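You operate a simulated robot arm through the tools that you are given. There is no shell and no other tool. Be economical: measure what you need, move in short steps, check, and stop when the job is done.

You are at the controls of a simulated robot arm. One attempt, no reset.

## Task
Switch the rewinder on and wind 25 labels at speed 4.
Fine: set the batch switch to 25; press reset before start; leave the other controls as they are.

Only the result counts: the job must be done as asked and must still hold three seconds after the hand-in. Knocking over, shifting, dropping, spilling or breaking anything else fails it.

## Robot
A 7-joint arm with a two-finger parallel gripper on a trunk, on a base that drives. Base frame: it is fixed to the floor where the robot stands at the start and does not move with it; the origin is under the middle of the robot, x ahead of it, y to its left, z up. Readings come in m, rad, newtons and seconds.
With the tool pointing down near the work surface it reaches from about 0.28 to 0.72 m from the robot's upright axis, wherever it stands. Its first joint turns from -2.897 to 2.897 rad. Places, roughly: arm switch [-1.6, 2.4, 0.9]; ball lever [-1.6, 2.4, 1.1]; batch switch [-1.6, 2.2, 0.9]; big black knob [-1.4, 2.6, 1.4]; blue air lever [-1.3, 2.5, 1.3]; emergency stop button [-1.7, 2.3, 0.9]; jog button [-1.5, 2.3, 0.9]; lock pin [-1.6, 2.5, 1.6]; main switch [-1.9, 2.4, 0.9]; pink label reel [-2.25, 2.75, 1.25]; red-marked knob [-2, 2.6, 1.4]; reset button [-1.6, 2.3, 0.9]; small screen [-1.6, 2.4, 1.2]; speed knob [-1.7, 2.3, 0.9]; spindle button [-2.3, 2.6, 1.1]; start button [-1.5, 2.3, 0.9]; stop button [-1.6, 2.2, 0.9]; tension knob [-1.7, 2.4, 0.9]; width knob [-2.1, 2.7, 1.3]; wind switch [-1.8, 2.4, 0.9]. Payload 3.43 kg.
The TCP is the grasp point between the finger pads, 0.034 m short of the fingertips. In the tool frame z runs along the fingers and y along their closing line. The gripper opens to 0.128 m. The fingers are 0.024 m wide and 0.012 m thick; the gripper's body (0.048 by 0.13 m) begins 0.096 m behind the TCP.
Orientation is that of the tool frame in the base frame, as a unit quaternion [w, x, y, z]. With the fingers straight down and closing along the base's y, the tool's x points along the base's -x, its y along +y and its z along -z.

## Interface
- The arm moves only by the tool step_arm. Its argument "plan" is a list of rows, each a list of 6 numbers: the shift along the tool's x, y, z in m, then the turn, a rotation vector about the tool's x, y, z in rad. In form: [[tx, ty, tz, ax, ay, az], ...]. A call has 1 to 12 rows; each row is the pose to reach, as a shift and turn from the pose commanded when the call began, along the tool's axes at that moment. "claw" is the gripper command, from -1 (fully open) to 1 (shut), values between in proportion, set as the call begins (left out, the last holds). Each row takes 0.2 s and may step no farther than 0.05 m and 0.15 rad from the row before; otherwise, or with a gripper value out of range, the whole call is refused. Where a pose cannot be reached the arm comes as near as it can. A force on the tool above 40 N (or 10 N above the force at the start of the call, whichever is more), or a blocked arm, ends the call early, and 0.2 s more pass. The fingers move at their own pace (about 0.108 m/s each) and stop on an object; they squeeze with about 36 N. The grip force told is the motor's: it shows also when the fingers shut on nothing. Time passes only in rows, and 0.2 s behind the last, so rows that repeat a pose let the fingers close. It gives the time, the measured TCP pose, the force on the tool (base axes), the opening and the grip force at its end, in the units of the frame above (readings bear some noise), with the torque about the TCP (base axes, N m) and any sound that the robot's microphone picked up.
- Cameras (640 x 400 px; columns grow to the right, rows downward): "scene" is now at [-0.0073, 0.1291, 1.4512]; the picture's right is [-0.15, -0.99, 0.00], its down [-0.50, 0.07, -0.86] and it looks along [0.85, -0.13, -0.51] (base axes); focal length 256 px, centre (320, 200). "wrist" rides on the gripper at [0.076, -0.011, -0.16] in the tool frame; the picture's right is [0.15, 0.99, 0.00], its down [-0.88, 0.13, -0.46] and it looks along [-0.45, 0.07, 0.89] (tool axes); focal length 234 px, centre (320, 200). There is no depth. A picture from a camera that has moved, and an enlarged one, comes with that camera's place and axes in the base frame and with its lens. The place of the scene camera against the robot may be out by one fixed shift of up to 0.012 m in any direction.
- get_image(camera): a new picture of that camera. It takes no simulated time.
- lift_body(by): slides the trunk up (or, below 0, down) by that many m; the arm and the scene camera ride with it, the base frame stays. It gives what a move gives, with no picture.
- base_move(legs): drives the robot by 1 to 6 legs, each [ahead, left, turn to the left] in m, m and rad, along the robot's own axes; the way and the turn of a leg run together, so that a leg with both is an arc; at most 1.5 m and 3.142 rad a leg. The arm and the cameras ride along, it lands a little off, and it stops where it bumps. It gives what a move gives.
- aim_head(pan, tilt): turns the head with the scene camera to pan (to the left, within 1.501 rad either way) and tilt (down, from -0.506 to 1.204), counted from straight ahead of the robot. It gives what a move gives.
- zoom(camera, box): a new picture of the part [left, top, right, bottom] of that camera's present view, enlarged. It takes no simulated time.
- close_job(): hands the job in; it is judged then, once.

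Go step by step. Nothing tells you exact positions but the pictures and the camera data: compare them with the known pose of the tool, close in by small moves and look again before you grip or let go. The budget is 135 turns and 96 pictures, counting those below and the enlarged ones. Unless the task says otherwise, let go and move clear before handing in, and close with one line.

The tools are called after "Request:" by a JSON object that holds its "op" and its "data". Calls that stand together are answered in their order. step_arm: Moves the arm, as the interface text tells. Its arguments: {"type":"object","properties":{"plan":{"type":"array","items":{"type":"array","items":{"type":"number"}}},"claw":{"type":"number"}},"required":["plan"]} The other tools are called the same way: lift_body (by) slides the trunk up or down; base_move (legs) drives the base; aim_head (pan, tilt) turns the head that bears the scene camera; get_image (camera) takes a picture; zoom (camera, box) takes an enlarged picture of a part of a camera's view; close_job () hands the job in.

At the start:

```text
time_s: 0.0
ee_pos: [0.4225, -0.0227, 1.1423]
tcp_rot: [0.0, 0.0, 1.0, 0.0]
ft_force: [0.8, 0.3, 0.6]
wrist_torque: [0.0, 0.0, 0.0]
gripper_width: 0.1279
grasp_force: 0.1
trunk travel left (down, up): [-0.15, 0.174]
robot x, y, heading: [0.0023, 0.0016, 0.005]
head pan, tilt: [-0.147, 0.531]
```

scene: 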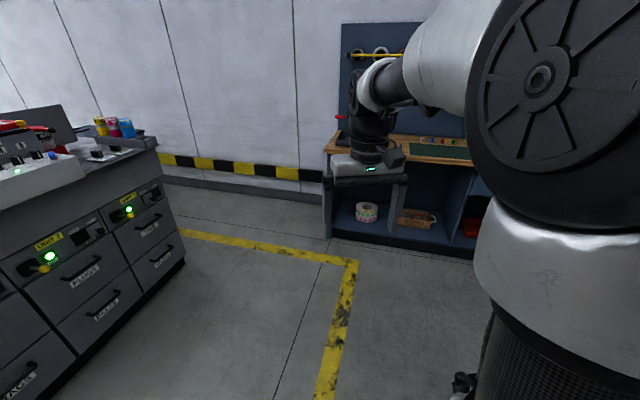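
wrist: 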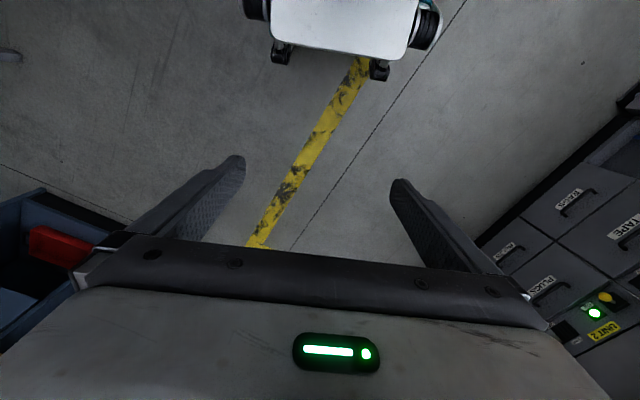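

I see a workshop with drawers to the left; the rewinder is behind-left of the robot. I'll look left first before driving.

Request:
{"op": "aim_head", "data": {"pan": 1.5, "tilt": 0.4}}

Request:
{"op": "get_image", "data": {"camera": "scene"}}

```text
time_s: 1.7
ee_pos: [0.4223, -0.0233, 1.1415]
tcp_rot: [0.0, 0.001, 1.0, 0.0]
ft_force: [1.0, 0.0, -0.1]
wrist_torque: [0.02, 0.02, 0.01]
gripper_width: 0.1282
grasp_force: 0.1
trunk travel left (down, up): [-0.15, 0.174]
robot x, y, heading: [-0.0018, 0.001, 0.001]
head pan, tilt: [1.499, 0.4]
```

```text
93 pictures are left
camera scene: at [-0.0899, 0.2347, 1.4632], right [1.0, -0.07, 0.0], down [-0.03, -0.39, -0.92], along [0.07, 0.92, -0.39], focal length 256 px, centre (320, 200)
```

scene: 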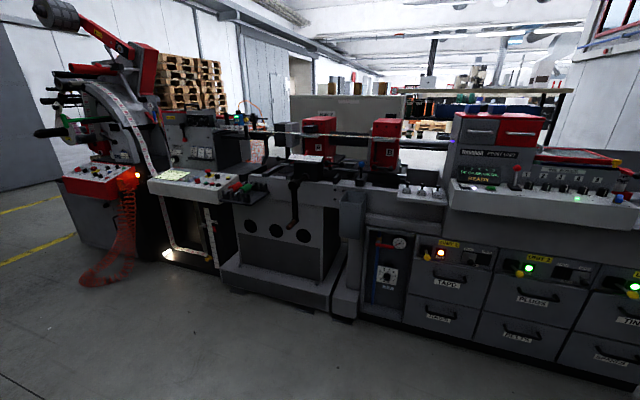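

The rewinder is the leftmost machine with a red/white console. I'll turn to face +y and drive to stand in front of it, still at a distance.

Request:
{"op": "base_move", "data": {"legs": [[0, 0, 1.57], [0, 1.5, 0], [1.1, 0.15, 0]]}}

Request:
{"op": "aim_head", "data": {"pan": 0, "tilt": 0.5}}

Request:
{"op": "get_image", "data": {"camera": "scene"}}

```text
time_s: 25.2
ee_pos: [-1.5867, 1.5516, 1.1419]
tcp_rot: [0.001, -0.704, 0.71, 0.0]
ft_force: [0.1, 0.4, -1.5]
wrist_torque: [0.0, -0.02, 0.02]
gripper_width: 0.1278
grasp_force: 0.0
trunk travel left (down, up): [-0.15, 0.174]
robot x, y, heading: [-1.6126, 1.1263, 1.555]
head pan, tilt: [1.499, 0.4]
```

```text
time_s: 26.8
ee_pos: [-1.5875, 1.5513, 1.1418]
tcp_rot: [0.001, -0.704, 0.71, 0.0]
ft_force: [0.2, 0.0, -0.3]
wrist_torque: [-0.02, 0.0, 0.01]
gripper_width: 0.1279
grasp_force: 0.1
trunk travel left (down, up): [-0.15, 0.174]
robot x, y, heading: [-1.6131, 1.1301, 1.561]
head pan, tilt: [0.0, 0.499]
```

```text
92 pictures are left
camera scene: at [-1.7609, 1.1338, 1.4541], right [1.0, -0.01, 0.0], down [0.0, -0.48, -0.88], along [0.01, 0.88, -0.48], focal length 256 px, centre (320, 200)
```

scene: 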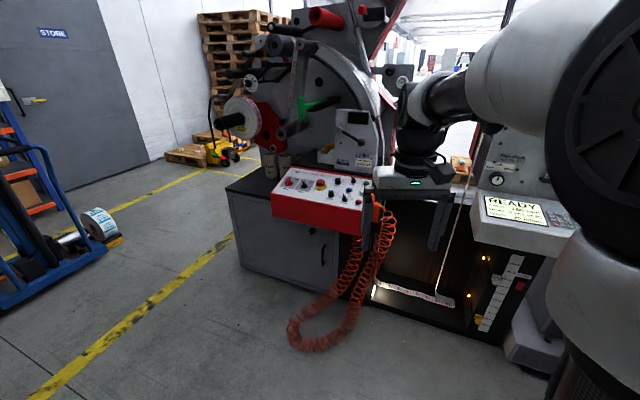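

Request:
{"op": "zoom", "data": {"camera": "scene", "box": [260, 150, 390, 232]}}

Request:
{"op": "zoom", "data": {"camera": "scene", "box": [220, 60, 420, 185]}}

```text
4.88 times, centred on (325, 191) of scene
camera zoom: at [-1.7609, 1.1338, 1.4541], right [1.0, -0.01, 0.0], down [0.0, -0.48, -0.88], along [0.01, 0.88, -0.48], focal length 1248 px, centre (296, 244)
```

zoom: 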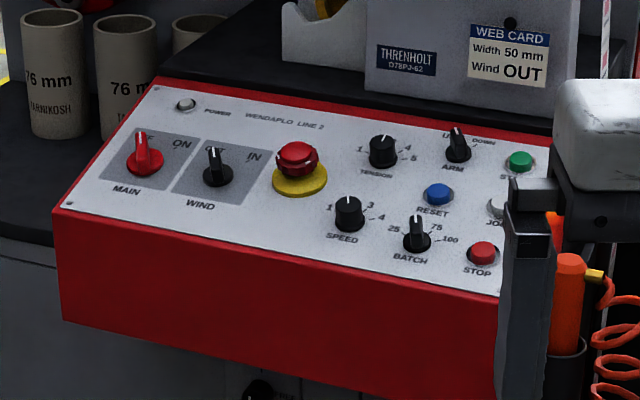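

```text
3.20 times, centred on (320, 122) of scene
camera zoom: at [-1.7609, 1.1338, 1.4541], right [1.0, -0.01, 0.0], down [0.0, -0.48, -0.88], along [0.01, 0.88, -0.48], focal length 818 px, centre (320, 448)
```

zoom: 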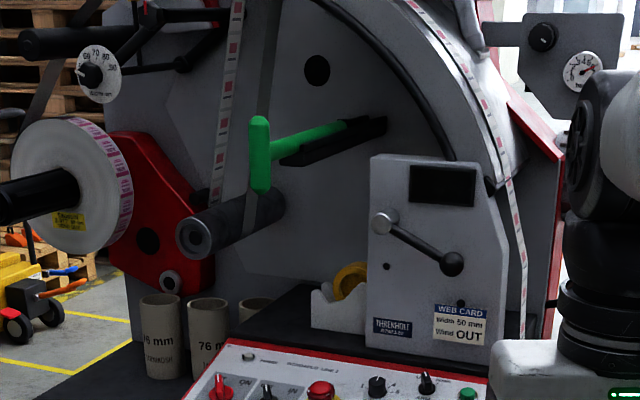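

The console has main, wind, e-stop, speed, tension, arm, batch, reset, start, stop and jog. I need a closer view from the wrist camera, so I drive a bit closer with the arm high.

Request:
{"op": "base_move", "data": {"legs": [[0.42, 0.1, 0.01]]}}

Request:
{"op": "get_image", "data": {"camera": "wrist"}}

Request:
{"op": "get_image", "data": {"camera": "scene"}}

```text
time_s: 29.4
ee_pos: [-1.6885, 1.9669, 1.1423]
tcp_rot: [0.001, 0.708, -0.706, 0.0]
ft_force: [-0.4, 0.3, 0.0]
wrist_torque: [0.04, -0.05, 0.01]
gripper_width: 0.128
grasp_force: 0.2
trunk travel left (down, up): [-0.15, 0.174]
robot x, y, heading: [-1.7123, 1.5472, 1.574]
head pan, tilt: [0.0, 0.499]
```

```text
89 pictures are left
camera wrist: at [-1.6783, 1.8914, 1.302], right [-0.99, -0.15, 0.0], down [-0.13, 0.88, 0.46], along [-0.07, 0.45, -0.89], focal length 234 px, centre (320, 200)
```

wrist: 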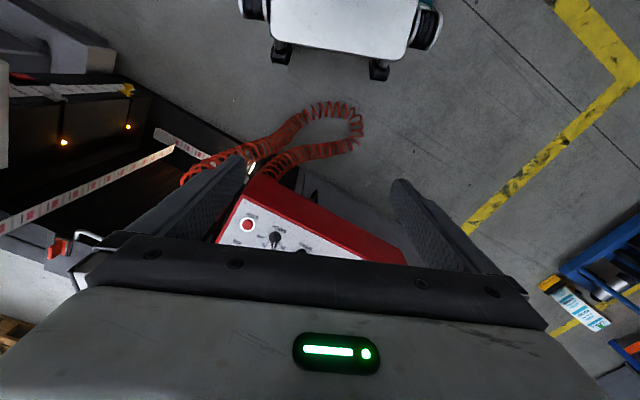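

```text
88 pictures are left
camera scene: at [-1.8588, 1.5474, 1.4541], right [1.0, 0.0, 0.0], down [0.0, -0.48, -0.88], along [0.0, 0.88, -0.48], focal length 256 px, centre (320, 200)
```

scene: 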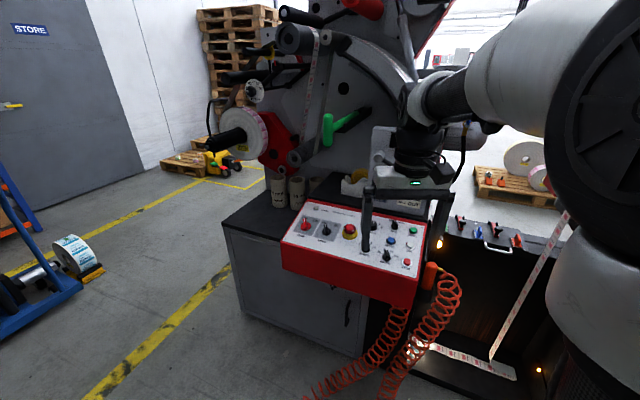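

Request:
{"op": "zoom", "data": {"camera": "scene", "box": [280, 196, 360, 246]}}

Request:
{"op": "zoom", "data": {"camera": "scene", "box": [350, 215, 430, 265]}}

```text
8.00 times, centred on (320, 221) of scene
camera zoom: at [-1.8588, 1.5474, 1.4541], right [1.0, 0.0, 0.0], down [0.0, -0.48, -0.88], along [0.0, 0.88, -0.48], focal length 2046 px, centre (320, 32)
```

zoom: 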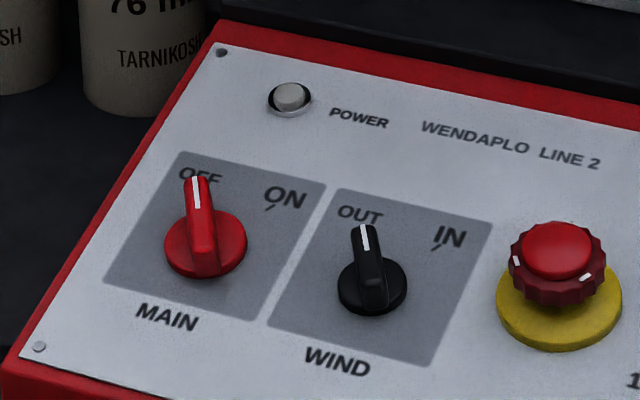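

```text
8.00 times, centred on (390, 240) of scene
camera zoom: at [-1.8588, 1.5474, 1.4541], right [1.0, 0.0, 0.0], down [0.0, -0.48, -0.88], along [0.0, 0.88, -0.48], focal length 2046 px, centre (-240, -120)
```

zoom: 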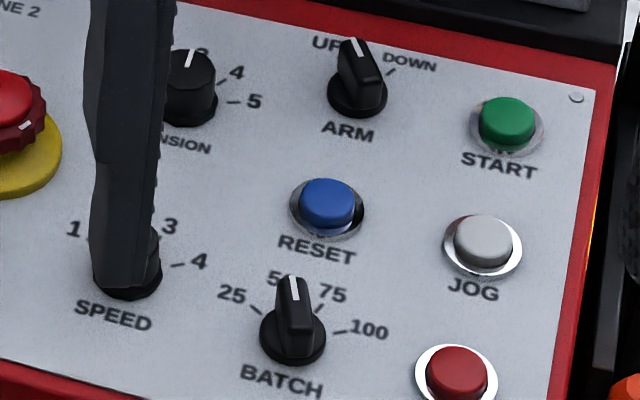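

Triangulating, the panel tilts about 20° and is yawed about -23°. Before going closer I look down at the hose and the base clearance.

Request:
{"op": "aim_head", "data": {"pan": 0, "tilt": 1.0}}

Request:
{"op": "get_image", "data": {"camera": "scene"}}

```text
time_s: 30.4
ee_pos: [-1.6897, 1.9671, 1.1413]
tcp_rot: [0.0, 0.708, -0.706, 0.0]
ft_force: [0.4, -0.3, -0.8]
wrist_torque: [0.01, -0.03, 0.01]
gripper_width: 0.1281
grasp_force: 0.1
trunk travel left (down, up): [-0.15, 0.174]
robot x, y, heading: [-1.7115, 1.5464, 1.569]
head pan, tilt: [0.0, 1.0]
```

```text
85 pictures are left
camera scene: at [-1.8587, 1.5262, 1.413], right [1.0, 0.0, 0.0], down [0.0, -0.84, -0.54], along [0.0, 0.54, -0.84], focal length 256 px, centre (320, 200)
```

scene: 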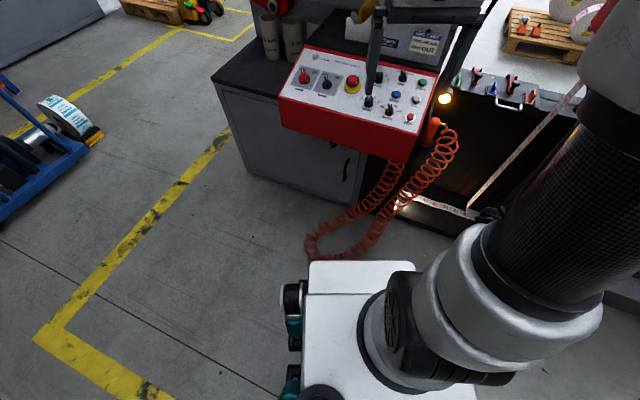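

The hose lies on the floor near y≈2.05, so I can only move about 0.1 m closer. I do so, shift left slightly, then look again.

Request:
{"op": "base_move", "data": {"legs": [[0.1, 0.07, 0]]}}

Request:
{"op": "get_image", "data": {"camera": "scene"}}

```text
time_s: 31.7
ee_pos: [-1.7599, 2.0662, 1.1411]
tcp_rot: [0.0, 0.707, -0.707, 0.0]
ft_force: [-0.1, -0.1, -0.8]
wrist_torque: [0.01, -0.01, 0.01]
gripper_width: 0.1278
grasp_force: 0.0
trunk travel left (down, up): [-0.15, 0.174]
robot x, y, heading: [-1.7804, 1.6443, 1.572]
head pan, tilt: [0.0, 1.0]
```

```text
84 pictures are left
camera scene: at [-1.9284, 1.6255, 1.413], right [1.0, 0.0, 0.0], down [0.0, -0.84, -0.54], along [0.0, 0.54, -0.84], focal length 256 px, centre (320, 200)
```

scene: 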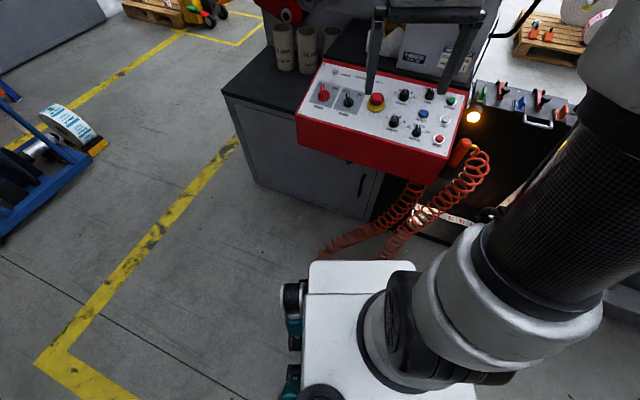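

Clearance is fine. Now I tilt the tool to match the panel normal, staying in place, and partially close the gripper.

Request:
{"op": "step_arm", "data": {"plan": [[0, 0, 0, 0.05, -0.11, -0.05], [0, 0, 0, 0.095, -0.22, -0.1], [0, 0, 0, 0.1365, -0.322, -0.14], [0, 0, 0, 0.1365, -0.322, -0.14]], "claw": 0.1}}

Request:
{"op": "aim_head", "data": {"pan": 0, "tilt": 0.6}}

Request:
{"op": "get_image", "data": {"camera": "scene"}}

Request:
{"op": "get_image", "data": {"camera": "wrist"}}

```text
time_s: 32.7
ee_pos: [-1.7585, 2.0661, 1.1418]
tcp_rot: [-0.163, 0.744, -0.645, -0.067]
ft_force: [-0.4, 0.3, -0.1]
wrist_torque: [-0.01, -0.02, 0.04]
gripper_width: 0.0577
grasp_force: 0.1
trunk travel left (down, up): [-0.15, 0.174]
robot x, y, heading: [-1.7808, 1.6464, 1.573]
head pan, tilt: [0.0, 1.0]
```

```text
time_s: 33.6
ee_pos: [-1.758, 2.0668, 1.1412]
tcp_rot: [-0.162, 0.745, -0.644, -0.065]
ft_force: [-0.6, -0.5, -0.6]
wrist_torque: [0.01, 0.0, -0.03]
gripper_width: 0.0577
grasp_force: 0.3
trunk travel left (down, up): [-0.15, 0.174]
robot x, y, heading: [-1.7812, 1.6416, 1.574]
head pan, tilt: [0.0, 0.6]
```

```text
83 pictures are left
camera scene: at [-1.9285, 1.6443, 1.4449], right [1.0, 0.0, 0.0], down [0.0, -0.57, -0.82], along [0.0, 0.82, -0.57], focal length 256 px, centre (320, 200)
```

scene: 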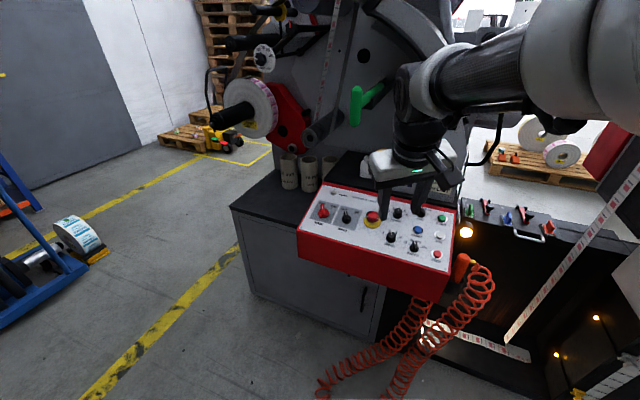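

```text
82 pictures are left
camera wrist: at [-1.7533, 1.9446, 1.2708], right [-0.95, -0.25, -0.2], down [-0.32, 0.66, 0.68], along [-0.04, 0.7, -0.71], focal length 234 px, centre (320, 200)
```

wrist: 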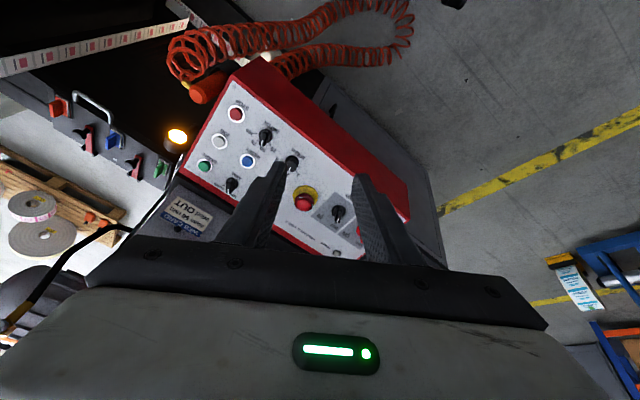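

Tool tilt matches. I move to about 14 cm above the main switch along the panel normal.

Request:
{"op": "step_arm", "data": {"plan": [[-0.0315, 0.02, 0.026, 0, 0, 0], [-0.063, 0.0405, 0.052, 0, 0, 0], [-0.0945, 0.061, 0.078, 0, 0, 0], [-0.126, 0.081, 0.104, 0, 0, 0], [-0.1575, 0.101, 0.13, 0, 0, 0], [-0.189, 0.1215, 0.156, 0, 0, 0], [-0.2205, 0.142, 0.182, 0, 0, 0], [-0.252, 0.162, 0.208, 0, 0, 0], [-0.252, 0.162, 0.208, 0, 0, 0]]}}

Request:
{"op": "get_image", "data": {"camera": "wrist"}}

Request:
{"op": "get_image", "data": {"camera": "scene"}}

```text
time_s: 35.6
ee_pos: [-1.9357, 2.3495, 0.9973]
tcp_rot: [-0.161, 0.745, -0.645, -0.065]
ft_force: [0.4, 0.4, -0.7]
wrist_torque: [-0.04, -0.04, 0.03]
gripper_width: 0.0577
grasp_force: 0.0
trunk travel left (down, up): [-0.15, 0.174]
robot x, y, heading: [-1.7802, 1.646, 1.571]
head pan, tilt: [0.0, 0.6]
```

```text
81 pictures are left
camera wrist: at [-1.9301, 2.2288, 1.126], right [-0.95, -0.25, -0.2], down [-0.32, 0.66, 0.68], along [-0.04, 0.7, -0.71], focal length 234 px, centre (320, 200)
```

wrist: 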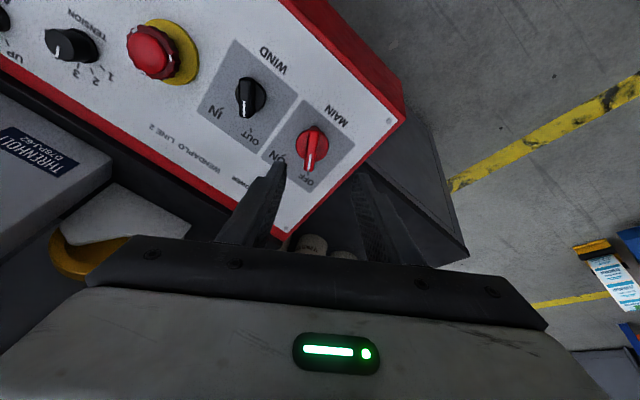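

```text
80 pictures are left
camera scene: at [-1.9286, 1.6446, 1.445], right [1.0, 0.0, 0.0], down [0.0, -0.57, -0.82], along [0.0, 0.82, -0.57], focal length 256 px, centre (320, 200)
```

scene: 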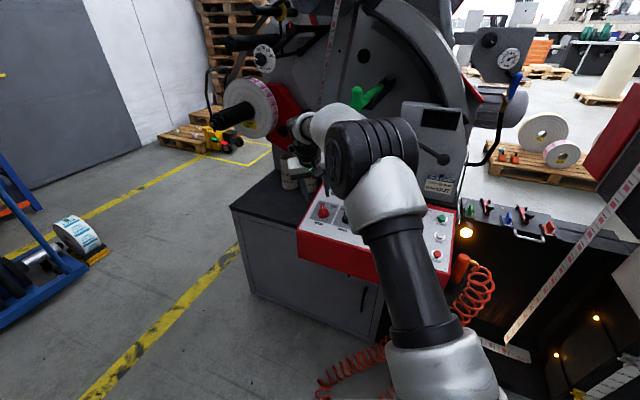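

Request:
{"op": "zoom", "data": {"camera": "wrist", "box": [200, 60, 424, 200]}}

```text
2.86 times, centred on (312, 130) of wrist
camera zoom: at [-1.9301, 2.2288, 1.126], right [-0.95, -0.25, -0.2], down [-0.32, 0.66, 0.68], along [-0.04, 0.7, -0.71], focal length 669 px, centre (343, 400)
```

zoom: 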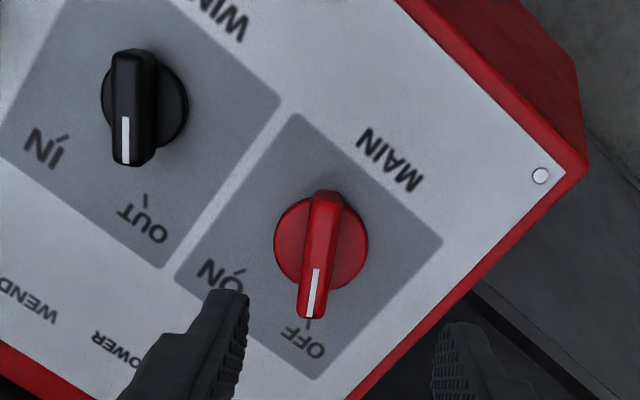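

The tool is aligned with the bar; the knob is about 9.5 mm off in tool y. I correct and descend partially, then look.

Request:
{"op": "step_arm", "data": {"plan": [[0.001, -0.0095, 0.03, 0, 0, 0], [0.001, -0.0095, 0.065, 0, 0, 0], [0.001, -0.0095, 0.065, 0, 0, 0]]}}

Request:
{"op": "zoom", "data": {"camera": "wrist", "box": [200, 80, 424, 220]}}

Request:
{"op": "zoom", "data": {"camera": "scene", "box": [280, 150, 360, 250]}}

```text
time_s: 36.4
ee_pos: [-1.9197, 2.374, 0.9362]
tcp_rot: [-0.161, 0.744, -0.645, -0.066]
ft_force: [-0.7, -0.6, 1.0]
wrist_torque: [-0.01, 0.0, -0.01]
gripper_width: 0.0575
grasp_force: 0.0
trunk travel left (down, up): [-0.15, 0.174]
robot x, y, heading: [-1.7802, 1.6433, 1.574]
head pan, tilt: [0.0, 0.6]
```

```text
2.86 times, centred on (312, 150) of wrist
camera zoom: at [-1.9141, 2.2516, 1.0659], right [-0.95, -0.25, -0.2], down [-0.32, 0.66, 0.68], along [-0.04, 0.7, -0.71], focal length 669 px, centre (343, 343)
```

zoom: 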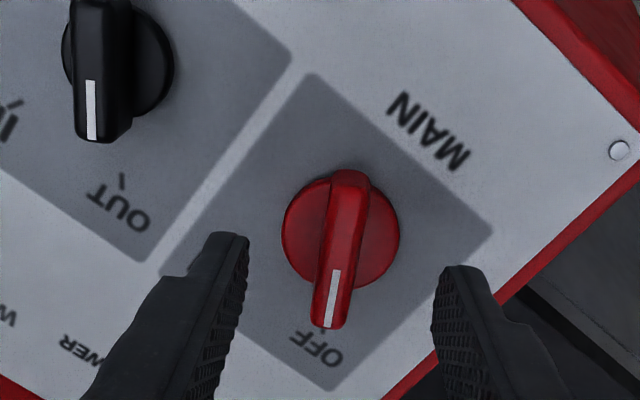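

```text
4.00 times, centred on (320, 200) of scene
camera zoom: at [-1.9285, 1.6445, 1.445], right [1.0, 0.0, 0.0], down [0.0, -0.57, -0.82], along [0.0, 0.82, -0.57], focal length 1023 px, centre (320, 200)
```

zoom: 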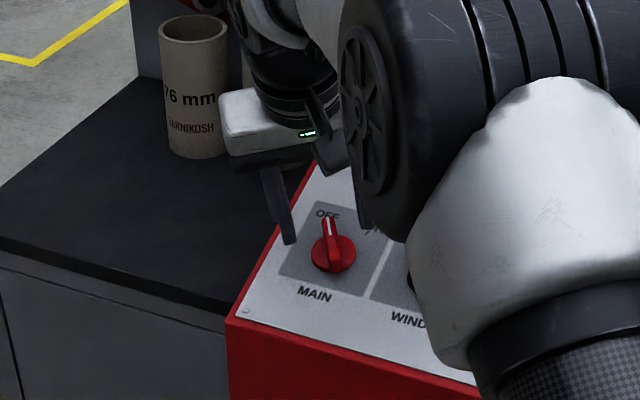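

Well centred. I descend another 28 mm and check.

Request:
{"op": "step_arm", "data": {"plan": [[0.002, 0, 0.014, 0, 0, 0], [0.002, 0, 0.028, 0, 0, 0], [0.002, 0, 0.028, 0, 0, 0]]}}

Request:
{"op": "zoom", "data": {"camera": "wrist", "box": [200, 100, 424, 240]}}

Request:
{"op": "zoom", "data": {"camera": "scene", "box": [290, 180, 354, 220]}}

```text
time_s: 37.2
ee_pos: [-1.9162, 2.3793, 0.9108]
tcp_rot: [-0.162, 0.744, -0.645, -0.065]
ft_force: [0.2, -0.2, 0.0]
wrist_torque: [0.0, -0.06, 0.0]
gripper_width: 0.0576
grasp_force: 0.0
trunk travel left (down, up): [-0.15, 0.174]
robot x, y, heading: [-1.7777, 1.6418, 1.578]
head pan, tilt: [0.0, 0.6]
```

```text
2.86 times, centred on (312, 170) of wrist
camera zoom: at [-1.9102, 2.2587, 1.04], right [-0.95, -0.25, -0.2], down [-0.32, 0.66, 0.68], along [-0.04, 0.7, -0.71], focal length 669 px, centre (343, 286)
```

zoom: 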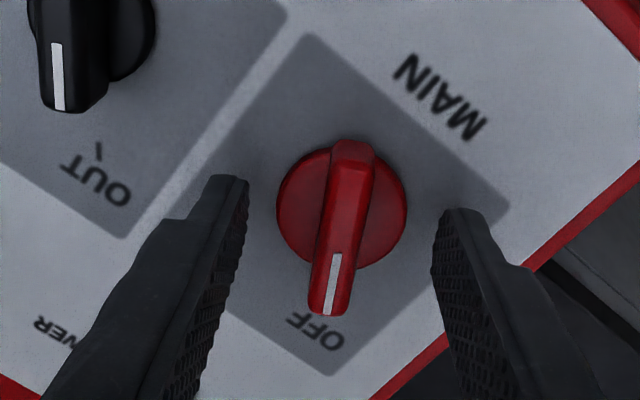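

```text
10.00 times, centred on (322, 200) of scene
camera zoom: at [-1.9285, 1.6444, 1.445], right [1.0, 0.0, 0.0], down [0.0, -0.56, -0.83], along [0.0, 0.83, -0.56], focal length 2558 px, centre (300, 200)
```

zoom: 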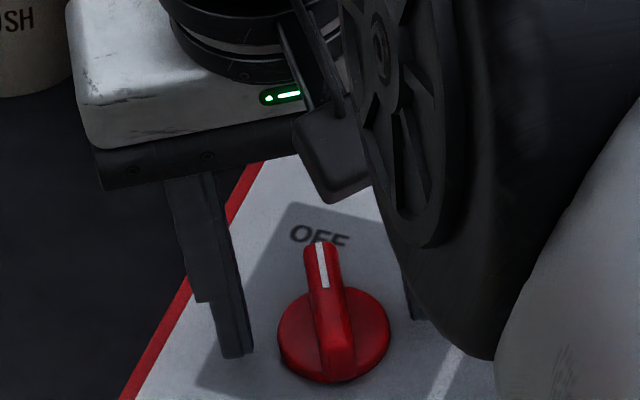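

Tips sit roughly 10 mm above the knob disc and straddle the bar. I go down 5 mm and close.

Request:
{"op": "step_arm", "data": {"plan": [[0, 0, 0.005, 0, 0, 0], [0, 0, 0.005, 0, 0, 0]]}}

Request:
{"op": "step_arm", "data": {"plan": [[0, 0, 0, 0, 0, 0], [0, 0, 0, 0, 0, 0], [0, 0, 0, 0, 0, 0]], "claw": 1}}

Request:
{"op": "zoom", "data": {"camera": "wrist", "box": [200, 100, 424, 240]}}

```text
time_s: 37.8
ee_pos: [-1.9141, 2.3815, 0.9051]
tcp_rot: [-0.161, 0.745, -0.644, -0.066]
ft_force: [0.0, 1.8, -0.1]
wrist_torque: [0.01, 0.0, 0.04]
gripper_width: 0.0576
grasp_force: 0.2
trunk travel left (down, up): [-0.15, 0.174]
robot x, y, heading: [-1.7804, 1.6447, 1.573]
head pan, tilt: [0.0, 0.6]
```

```text
time_s: 38.6
ee_pos: [-1.915, 2.3818, 0.9046]
tcp_rot: [-0.161, 0.744, -0.645, -0.066]
ft_force: [2.0, 0.3, -0.3]
wrist_torque: [0.03, -0.09, -0.04]
gripper_width: 0.0392
grasp_force: 44.7
trunk travel left (down, up): [-0.15, 0.174]
robot x, y, heading: [-1.7832, 1.6428, 1.573]
head pan, tilt: [0.0, 0.6]
```

```text
2.86 times, centred on (312, 170) of wrist
camera zoom: at [-1.9092, 2.2602, 1.035], right [-0.95, -0.25, -0.2], down [-0.32, 0.66, 0.68], along [-0.04, 0.7, -0.71], focal length 669 px, centre (343, 286)
```

zoom: 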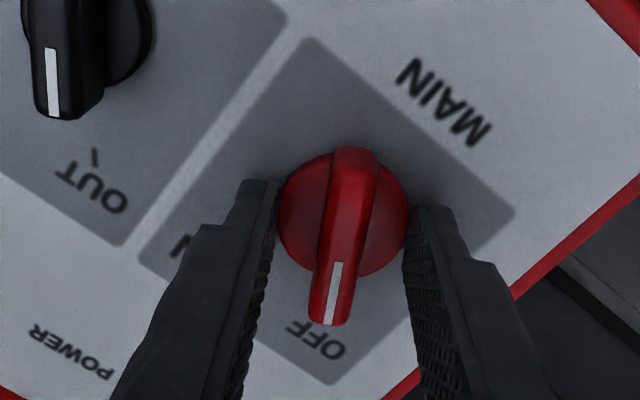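

The fingers shut on the round disc, so I'm too low. I open, rise 12 mm and close on the bar.

Request:
{"op": "step_arm", "data": {"plan": [[0, 0, 0, 0, 0, 0], [0, 0, -0.013, 0, 0, 0], [0, 0, -0.013, 0, 0, 0]], "claw": 0.1}}

Request:
{"op": "step_arm", "data": {"plan": [[0, 0, 0, 0, 0, 0], [0, 0, 0, 0, 0, 0], [0, 0, 0, 0, 0, 0]], "claw": 1}}

Request:
{"op": "zoom", "data": {"camera": "wrist", "box": [200, 100, 424, 240]}}

```text
time_s: 39.4
ee_pos: [-1.9168, 2.3775, 0.9177]
tcp_rot: [-0.161, 0.745, -0.644, -0.066]
ft_force: [0.0, -0.2, -0.8]
wrist_torque: [-0.01, -0.01, 0.0]
gripper_width: 0.0577
grasp_force: 0.1
trunk travel left (down, up): [-0.15, 0.174]
robot x, y, heading: [-1.7812, 1.6414, 1.571]
head pan, tilt: [0.0, 0.6]
```

```text
time_s: 40.2
ee_pos: [-1.9161, 2.3785, 0.9194]
tcp_rot: [-0.161, 0.743, -0.646, -0.065]
ft_force: [2.4, 0.1, -0.3]
wrist_torque: [0.0, 0.55, -1.02]
gripper_width: 0.013
grasp_force: 45.2
trunk travel left (down, up): [-0.15, 0.174]
robot x, y, heading: [-1.783, 1.6416, 1.571]
head pan, tilt: [0.0, 0.6]
```

```text
2.86 times, centred on (312, 170) of wrist
camera zoom: at [-1.9105, 2.256, 1.048], right [-0.95, -0.25, -0.2], down [-0.32, 0.66, 0.68], along [-0.04, 0.7, -0.71], focal length 669 px, centre (343, 286)
```

zoom: 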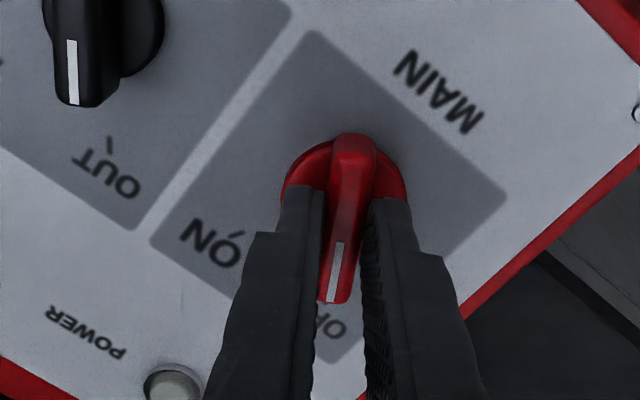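

The bar is gripped (13 mm). Now I rotate clockwise (positive about tool z) toward ON.

Request:
{"op": "step_arm", "data": {"plan": [[0, 0, 0, 0, 0, 0.14], [0, 0, 0, 0, 0, 0.28], [0, 0, 0, 0, 0, 0.42], [0, 0, 0, 0, 0, 0.56], [0, 0, 0, 0, 0, 0.7], [0, 0, 0, 0, 0, 0.84], [0, 0, 0, 0, 0, 0.98], [0, 0, 0, 0, 0, 1.1], [0, 0, 0, 0, 0, 1.1]]}}

Request:
{"op": "get_image", "data": {"camera": "wrist"}}

```text
time_s: 42.2
ee_pos: [-1.9173, 2.3779, 0.9192]
tcp_rot: [0.102, -0.298, 0.939, 0.142]
ft_force: [-2.5, 8.1, 2.6]
wrist_torque: [0.22, -0.94, 0.96]
gripper_width: 0.0135
grasp_force: 45.1
trunk travel left (down, up): [-0.15, 0.174]
robot x, y, heading: [-1.7819, 1.6453, 1.572]
head pan, tilt: [0.0, 0.6]
```

```text
72 pictures are left
camera wrist: at [-1.9889, 2.2771, 1.0461], right [-0.7, 0.7, 0.16], down [0.58, 0.42, 0.7], along [0.42, 0.58, -0.7], focal length 234 px, centre (320, 200)
```

wrist: 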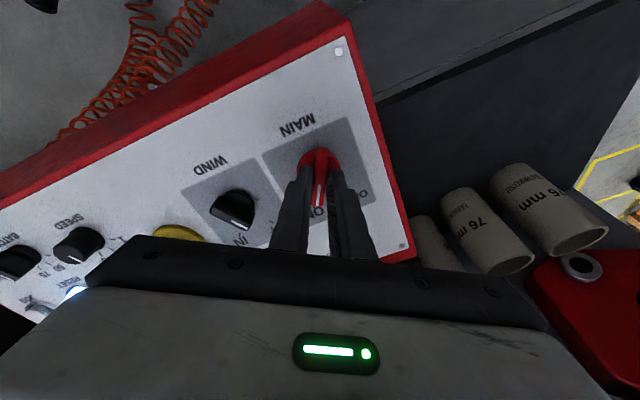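

Request:
{"op": "zoom", "data": {"camera": "wrist", "box": [230, 90, 420, 210]}}

Request:
{"op": "zoom", "data": {"camera": "scene", "box": [280, 80, 480, 280]}}

```text
3.33 times, centred on (325, 150) of wrist
camera zoom: at [-1.9889, 2.2771, 1.0461], right [-0.7, 0.7, 0.16], down [0.58, 0.42, 0.7], along [0.42, 0.58, -0.7], focal length 781 px, centre (303, 367)
```

zoom: 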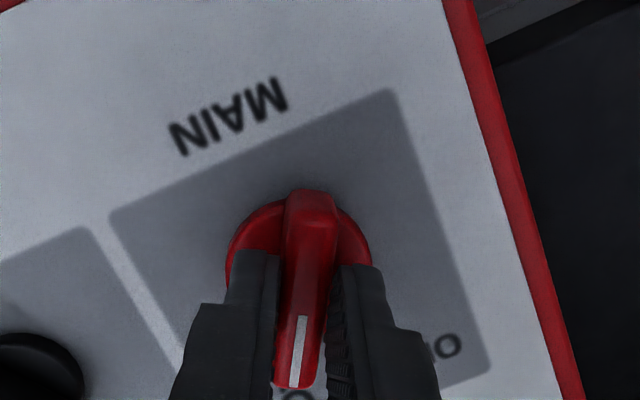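

```text
2.00 times, centred on (380, 180) of scene
camera zoom: at [-1.9288, 1.6447, 1.445], right [1.0, 0.0, 0.0], down [0.0, -0.57, -0.82], along [0.0, 0.82, -0.57], focal length 512 px, centre (200, 240)
```

zoom: 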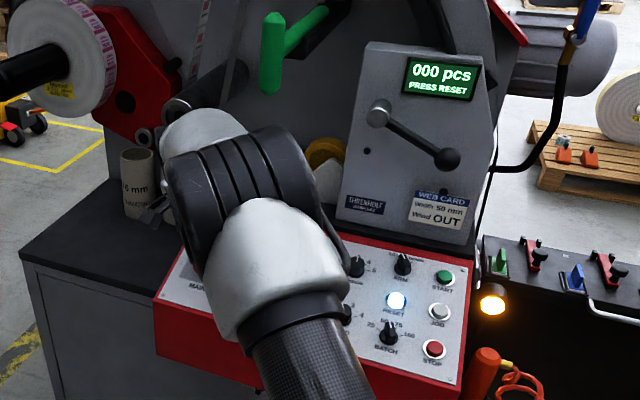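

The machine is powered: the screen says "000 pcs / PRESS RESET". I release and rise, then check the pointer.

Request:
{"op": "step_arm", "data": {"plan": [[0, 0, 0, 0, 0, 0], [0, 0, 0, 0, 0, 0], [0, 0, -0.04, 0, 0, 0], [0, 0, -0.08, 0, 0, 0], [0, 0, -0.08, 0, 0, 0]], "claw": 0.1}}

Request:
{"op": "get_image", "data": {"camera": "wrist"}}

```text
time_s: 43.4
ee_pos: [-1.9257, 2.3513, 0.9931]
tcp_rot: [0.103, -0.297, 0.939, 0.14]
ft_force: [-0.1, 0.8, 0.8]
wrist_torque: [-0.05, 0.04, 0.03]
gripper_width: 0.0575
grasp_force: 0.0
trunk travel left (down, up): [-0.15, 0.174]
robot x, y, heading: [-1.7815, 1.6431, 1.567]
head pan, tilt: [0.0, 0.6]
```

```text
69 pictures are left
camera wrist: at [-1.9975, 2.2512, 1.1206], right [-0.7, 0.7, 0.16], down [0.58, 0.42, 0.7], along [0.42, 0.58, -0.7], focal length 234 px, centre (320, 200)
```

wrist: 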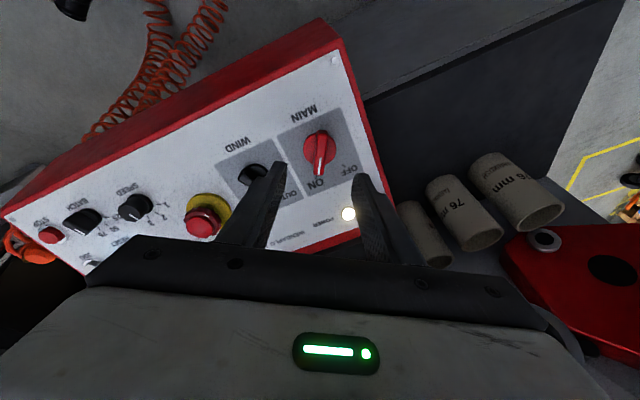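

Main is ON and the power lamp is lit. Next I move above the speed knob, spinning the tool back to line up with its pointer.

Request:
{"op": "step_arm", "data": {"plan": [[-0.0182, -0.039, -0.0012, 0, 0, -0.14], [-0.0364, -0.078, -0.0024, 0, 0, -0.28], [-0.0546, -0.117, -0.0037, 0, 0, -0.42], [-0.0729, -0.156, -0.005, 0, 0, -0.56], [-0.0911, -0.195, -0.0062, 0, 0, -0.7], [-0.1093, -0.2338, -0.0074, 0, 0, -0.84], [-0.1093, -0.2338, -0.0074, 0, 0, -0.95], [-0.1093, -0.2338, -0.0074, 0, 0, -0.95]]}}

Request:
{"op": "get_image", "data": {"camera": "wrist"}}

Request:
{"op": "zoom", "data": {"camera": "wrist", "box": [200, 60, 424, 200]}}

```text
time_s: 45.2
ee_pos: [-1.7016, 2.2226, 0.9842]
tcp_rot: [0.156, -0.694, 0.698, 0.077]
ft_force: [-0.6, 0.3, 0.2]
wrist_torque: [0.01, -0.01, -0.03]
gripper_width: 0.0575
grasp_force: 0.1
trunk travel left (down, up): [-0.15, 0.174]
robot x, y, heading: [-1.7801, 1.6419, 1.57]
head pan, tilt: [0.0, 0.6]
```

```text
68 pictures are left
camera wrist: at [-1.7067, 2.0984, 1.1113], right [-0.98, -0.12, -0.16], down [-0.19, 0.69, 0.7], along [0.03, 0.72, -0.7], focal length 234 px, centre (320, 200)
```

wrist: 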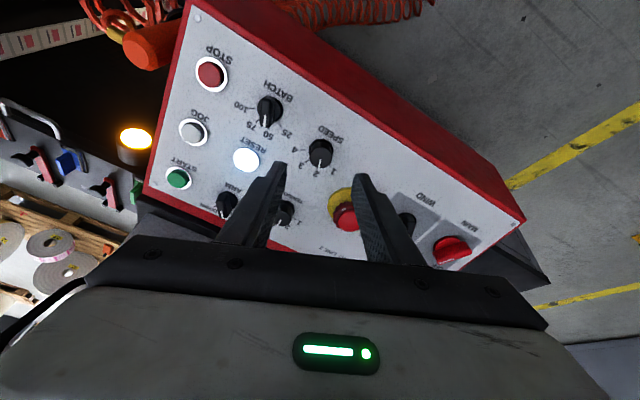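

```text
2.86 times, centred on (312, 130) of wrist
camera zoom: at [-1.7067, 2.0984, 1.1113], right [-0.98, -0.12, -0.16], down [-0.19, 0.69, 0.7], along [0.03, 0.72, -0.7], focal length 669 px, centre (343, 400)
```

zoom: 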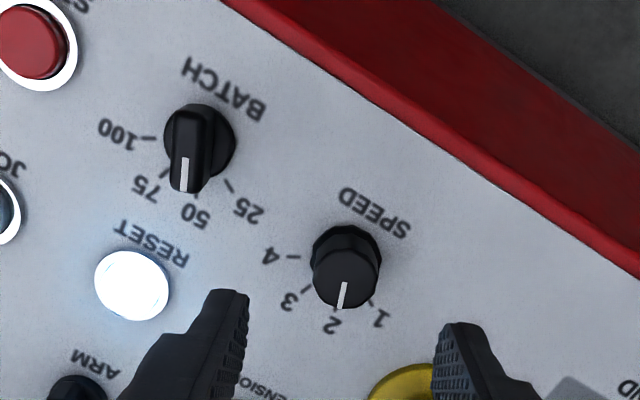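

Request:
{"op": "zoom", "data": {"camera": "wrist", "box": [292, 130, 348, 182]}}

```text
7.69 times, centred on (320, 156) of wrist
camera zoom: at [-1.7067, 2.0984, 1.1113], right [-0.98, -0.12, -0.16], down [-0.19, 0.69, 0.7], along [0.03, 0.72, -0.7], focal length 1801 px, centre (320, 538)
```

zoom: 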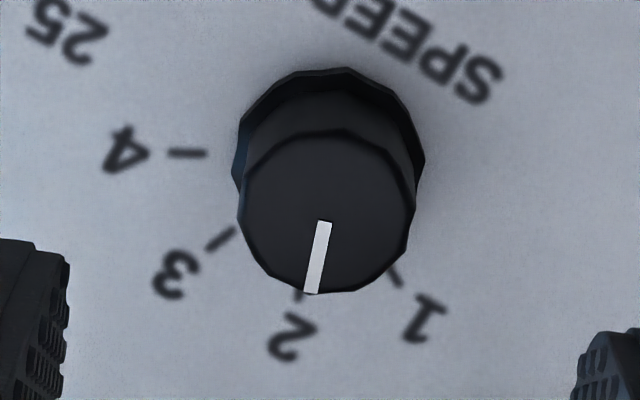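

The speed knob is round, pointer at 2, with roughly 40° steps, so 4 is about 80° clockwise. I centre and descend.

Request:
{"op": "step_arm", "data": {"plan": [[-0.002, 0.003, 0.03, 0, 0, 0], [-0.002, 0.003, 0.06, 0, 0, 0], [-0.002, 0.003, 0.086, 0, 0, 0], [-0.002, 0.003, 0.086, 0, 0, 0]]}}

Request:
{"op": "zoom", "data": {"camera": "wrist", "box": [200, 100, 424, 240]}}

```text
time_s: 46.2
ee_pos: [-1.6953, 2.2538, 0.9035]
tcp_rot: [0.155, -0.694, 0.699, 0.078]
ft_force: [-0.1, 0.3, -0.6]
wrist_torque: [-0.02, -0.03, -0.01]
gripper_width: 0.0576
grasp_force: 0.2
trunk travel left (down, up): [-0.15, 0.174]
robot x, y, heading: [-1.7838, 1.6448, 1.572]
head pan, tilt: [0.0, 0.6]
```

```text
2.86 times, centred on (312, 170) of wrist
camera zoom: at [-1.7008, 2.1295, 1.0306], right [-0.98, -0.11, -0.15], down [-0.19, 0.69, 0.7], along [0.03, 0.72, -0.7], focal length 669 px, centre (343, 286)
```

zoom: 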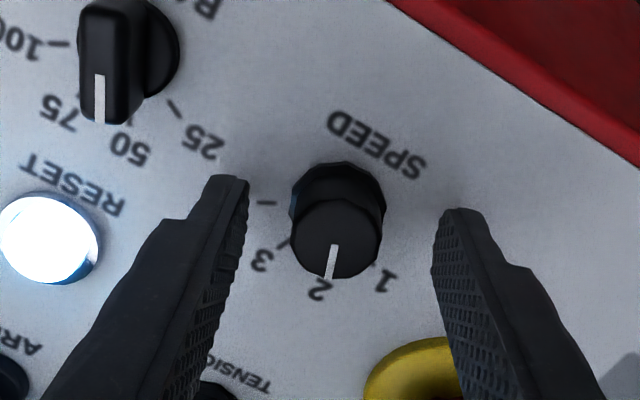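

Request:
{"op": "step_arm", "data": {"plan": [[0, 0, 0, 0, 0, 0], [0, 0, 0, 0, 0, 0], [0, 0, 0, 0, 0, 0]], "claw": 1}}

Request:
{"op": "zoom", "data": {"camera": "wrist", "box": [200, 100, 424, 240]}}

```text
time_s: 47.0
ee_pos: [-1.6934, 2.2521, 0.9036]
tcp_rot: [0.157, -0.693, 0.699, 0.076]
ft_force: [8.8, 2.0, 0.0]
wrist_torque: [0.14, -0.33, -0.1]
gripper_width: 0.0282
grasp_force: 44.6
trunk travel left (down, up): [-0.15, 0.174]
robot x, y, heading: [-1.7821, 1.6408, 1.572]
head pan, tilt: [0.0, 0.6]
```

```text
2.86 times, centred on (312, 170) of wrist
camera zoom: at [-1.6993, 2.1292, 1.0308], right [-0.98, -0.11, -0.16], down [-0.19, 0.69, 0.7], along [0.03, 0.72, -0.7], focal length 669 px, centre (343, 286)
```

zoom: 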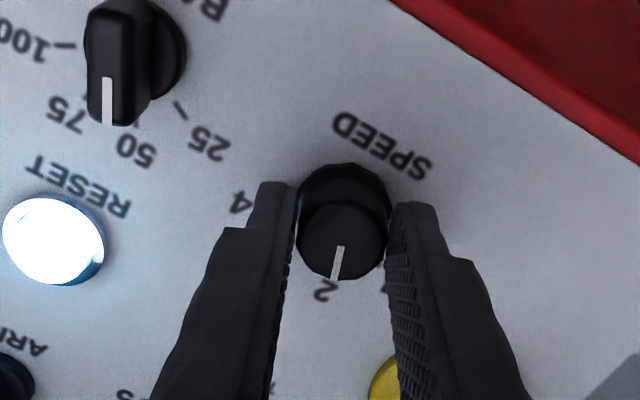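

Gripped at 28 mm. Rotating clockwise 80°, relieving a small side load.

Request:
{"op": "step_arm", "data": {"plan": [[0, -0.002, 0, 0, 0, 0.14], [0, -0.002, 0, 0, 0, 0.28], [0, -0.002, 0, 0, 0, 0.42], [0, -0.002, 0, 0, 0, 0.56], [0, -0.002, 0, 0, 0, 0.7], [0, -0.002, 0, 0, 0, 0.84], [0, -0.002, 0, 0, 0, 0.98], [0, -0.002, 0, 0, 0, 1.12], [0, -0.002, 0, 0, 0, 1.26], [0, -0.002, 0, 0, 0, 1.4], [0, -0.002, 0, 0, 0, 1.4]]}}

Request:
{"op": "zoom", "data": {"camera": "wrist", "box": [200, 100, 424, 240]}}

```text
time_s: 49.4
ee_pos: [-1.693, 2.254, 0.9044]
tcp_rot: [0.069, -0.079, 0.982, 0.16]
ft_force: [-6.1, -4.9, 11.5]
wrist_torque: [-0.28, -0.11, 0.31]
gripper_width: 0.0283
grasp_force: 44.8
trunk travel left (down, up): [-0.15, 0.174]
robot x, y, heading: [-1.7813, 1.6403, 1.573]
head pan, tilt: [0.0, 0.6]
```

```text
2.86 times, centred on (312, 170) of wrist
camera zoom: at [-1.7832, 2.1806, 1.0393], right [-0.32, 0.91, 0.28], down [0.79, 0.09, 0.61], along [0.53, 0.41, -0.74], focal length 669 px, centre (343, 286)
```

zoom: 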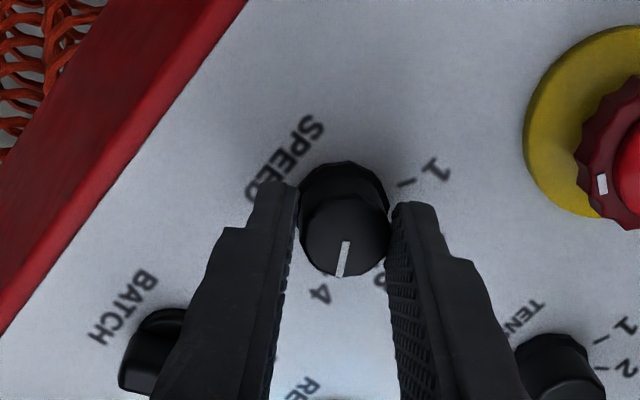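

The pointer is at 4. I release, rise, and move over the batch switch while spinning back.

Request:
{"op": "step_arm", "data": {"plan": [[0, 0, 0, 0, 0, 0], [0, 0, -0.03, 0, 0, 0], [0, 0, -0.075, 0, 0, -0.14], [-0.019, -0.017, -0.08, 0, 0, -0.28], [-0.038, -0.034, -0.083, 0, 0, -0.42], [-0.057, -0.052, -0.086, 0, 0, -0.56], [-0.057, -0.052, -0.086, 0, 0, -0.7], [-0.057, -0.052, -0.086, 0, 0, -0.84], [-0.057, -0.052, -0.086, 0, 0, -0.98], [-0.057, -0.052, -0.086, 0, 0, -1.12], [-0.057, -0.052, -0.086, 0, 0, -1.26], [-0.057, -0.052, -0.086, 0, 0, -1.4]], "claw": 0.1}}

Request:
{"op": "zoom", "data": {"camera": "wrist", "box": [200, 60, 424, 200]}}

Request:
{"op": "get_image", "data": {"camera": "wrist"}}

```text
time_s: 52.0
ee_pos: [-1.6378, 2.1842, 0.9792]
tcp_rot: [0.157, -0.694, 0.698, 0.078]
ft_force: [-0.3, -0.5, 0.2]
wrist_torque: [-0.02, 0.02, -0.03]
gripper_width: 0.0578
grasp_force: 0.1
trunk travel left (down, up): [-0.15, 0.174]
robot x, y, heading: [-1.7832, 1.6422, 1.573]
head pan, tilt: [0.0, 0.6]
```

```text
2.86 times, centred on (312, 130) of wrist
camera zoom: at [-1.6427, 2.0607, 1.1056], right [-0.98, -0.11, -0.16], down [-0.19, 0.69, 0.7], along [0.03, 0.72, -0.7], focal length 669 px, centre (343, 400)
```

zoom: 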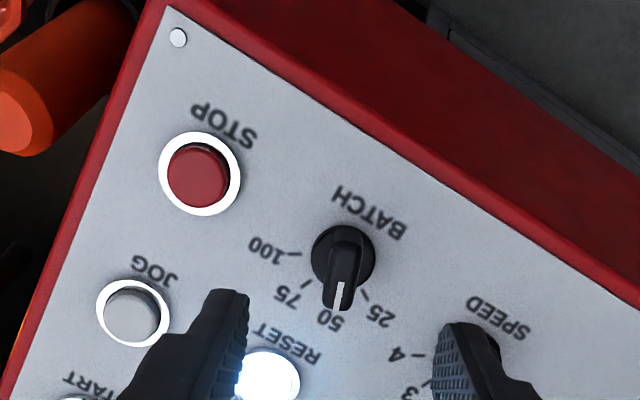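

```text
61 pictures are left
camera wrist: at [-1.6427, 2.0607, 1.1056], right [-0.98, -0.11, -0.16], down [-0.19, 0.69, 0.7], along [0.03, 0.72, -0.7], focal length 234 px, centre (320, 200)
```

wrist: 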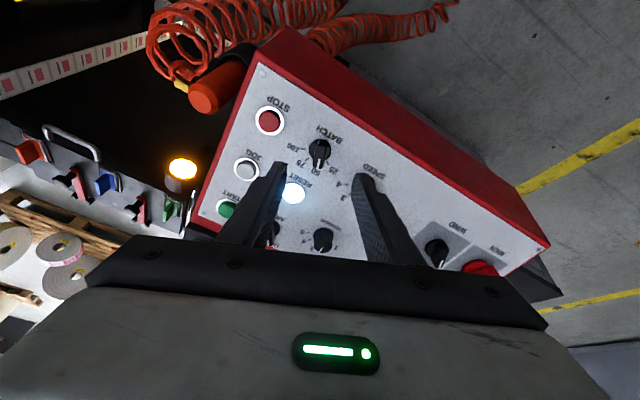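

Aligned over the batch bar. I narrow the opening, descend 86 mm and close.

Request:
{"op": "step_arm", "data": {"plan": [[0, 0.001, 0.03, 0, 0, 0], [0, 0.001, 0.06, 0, 0, 0], [0, 0.001, 0.085, 0, 0, 0], [0, 0.001, 0.085, 0, 0, 0]], "claw": 0.4}}

Request:
{"op": "zoom", "data": {"camera": "wrist", "box": [200, 100, 424, 240]}}

```text
time_s: 53.0
ee_pos: [-1.6286, 2.2104, 0.8974]
tcp_rot: [0.156, -0.694, 0.699, 0.078]
ft_force: [-0.1, 0.2, 0.2]
wrist_torque: [-0.01, 0.01, 0.0]
gripper_width: 0.0385
grasp_force: 0.1
trunk travel left (down, up): [-0.15, 0.174]
robot x, y, heading: [-1.7817, 1.6422, 1.576]
head pan, tilt: [0.0, 0.6]
```

```text
2.86 times, centred on (312, 170) of wrist
camera zoom: at [-1.6334, 2.0878, 1.0253], right [-0.98, -0.11, -0.15], down [-0.19, 0.69, 0.7], along [0.03, 0.72, -0.7], focal length 669 px, centre (343, 286)
```

zoom: 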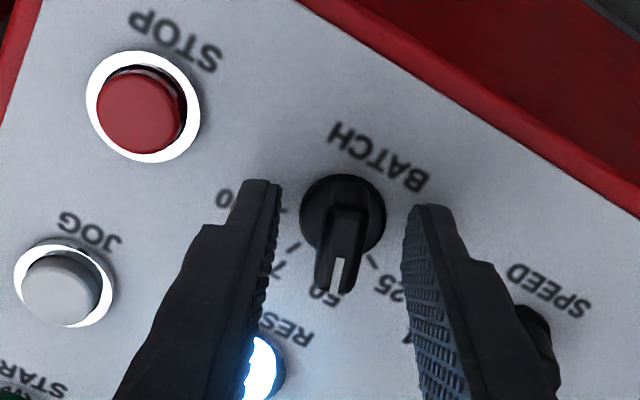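

Request:
{"op": "step_arm", "data": {"plan": [[0, 0, 0, 0, 0, 0], [0, 0, 0, 0, 0, 0], [0, 0, 0, 0, 0, 0]], "claw": 1}}

Request:
{"op": "zoom", "data": {"camera": "wrist", "box": [200, 100, 424, 240]}}

```text
time_s: 53.8
ee_pos: [-1.6285, 2.2116, 0.8975]
tcp_rot: [0.156, -0.694, 0.699, 0.077]
ft_force: [0.4, 0.3, -2.0]
wrist_torque: [0.73, 0.44, 0.2]
gripper_width: 0.0129
grasp_force: 44.6
trunk travel left (down, up): [-0.15, 0.174]
robot x, y, heading: [-1.7816, 1.6432, 1.578]
head pan, tilt: [0.0, 0.6]
```

```text
2.86 times, centred on (312, 170) of wrist
camera zoom: at [-1.6335, 2.0878, 1.0256], right [-0.98, -0.11, -0.15], down [-0.19, 0.69, 0.7], along [0.03, 0.72, -0.7], focal length 669 px, centre (343, 286)
```

zoom: 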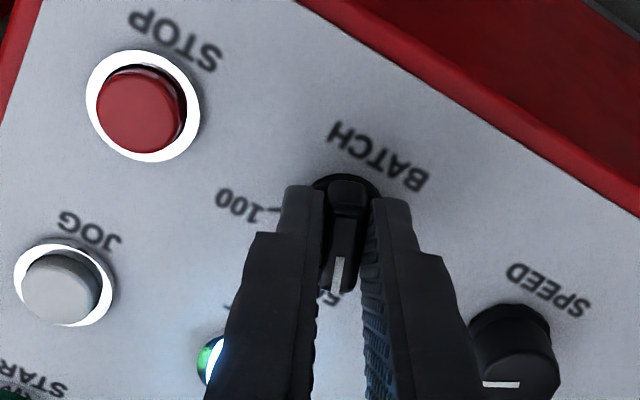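

Gripped on the bar (13 mm). Rotating counter-clockwise about 40° to 25.

Request:
{"op": "step_arm", "data": {"plan": [[0, 0, 0, 0, 0, -0.14], [0, 0, 0, 0, 0, -0.28], [0, 0, 0, 0, 0, -0.42], [0, 0, 0, 0, 0, -0.56], [0, 0, 0, 0, 0, -0.7], [0, 0, 0, 0, 0, -0.7]]}}

Request:
{"op": "zoom", "data": {"camera": "wrist", "box": [200, 100, 424, 240]}}

```text
time_s: 55.2
ee_pos: [-1.6273, 2.212, 0.8988]
tcp_rot: [-0.173, 0.891, -0.419, -0.019]
ft_force: [12.5, 3.9, 3.4]
wrist_torque: [-0.2, 0.64, -1.11]
gripper_width: 0.0146
grasp_force: 45.1
trunk travel left (down, up): [-0.15, 0.174]
robot x, y, heading: [-1.7824, 1.6469, 1.572]
head pan, tilt: [0.0, 0.6]
```

```text
2.86 times, centred on (312, 170) of wrist
camera zoom: at [-1.5865, 2.1105, 1.0391], right [-0.65, -0.69, -0.32], down [-0.72, 0.43, 0.55], along [-0.24, 0.58, -0.77], focal length 669 px, centre (343, 286)
```

zoom: 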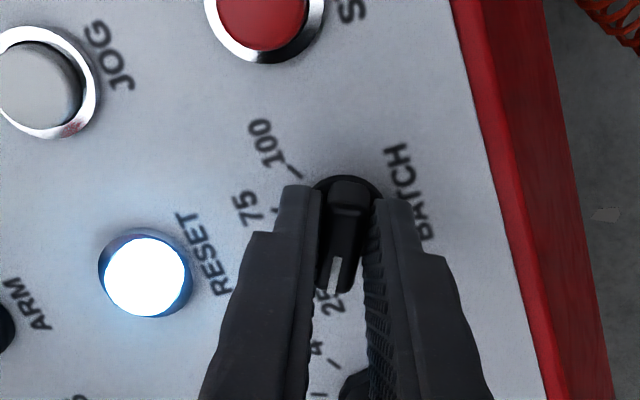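

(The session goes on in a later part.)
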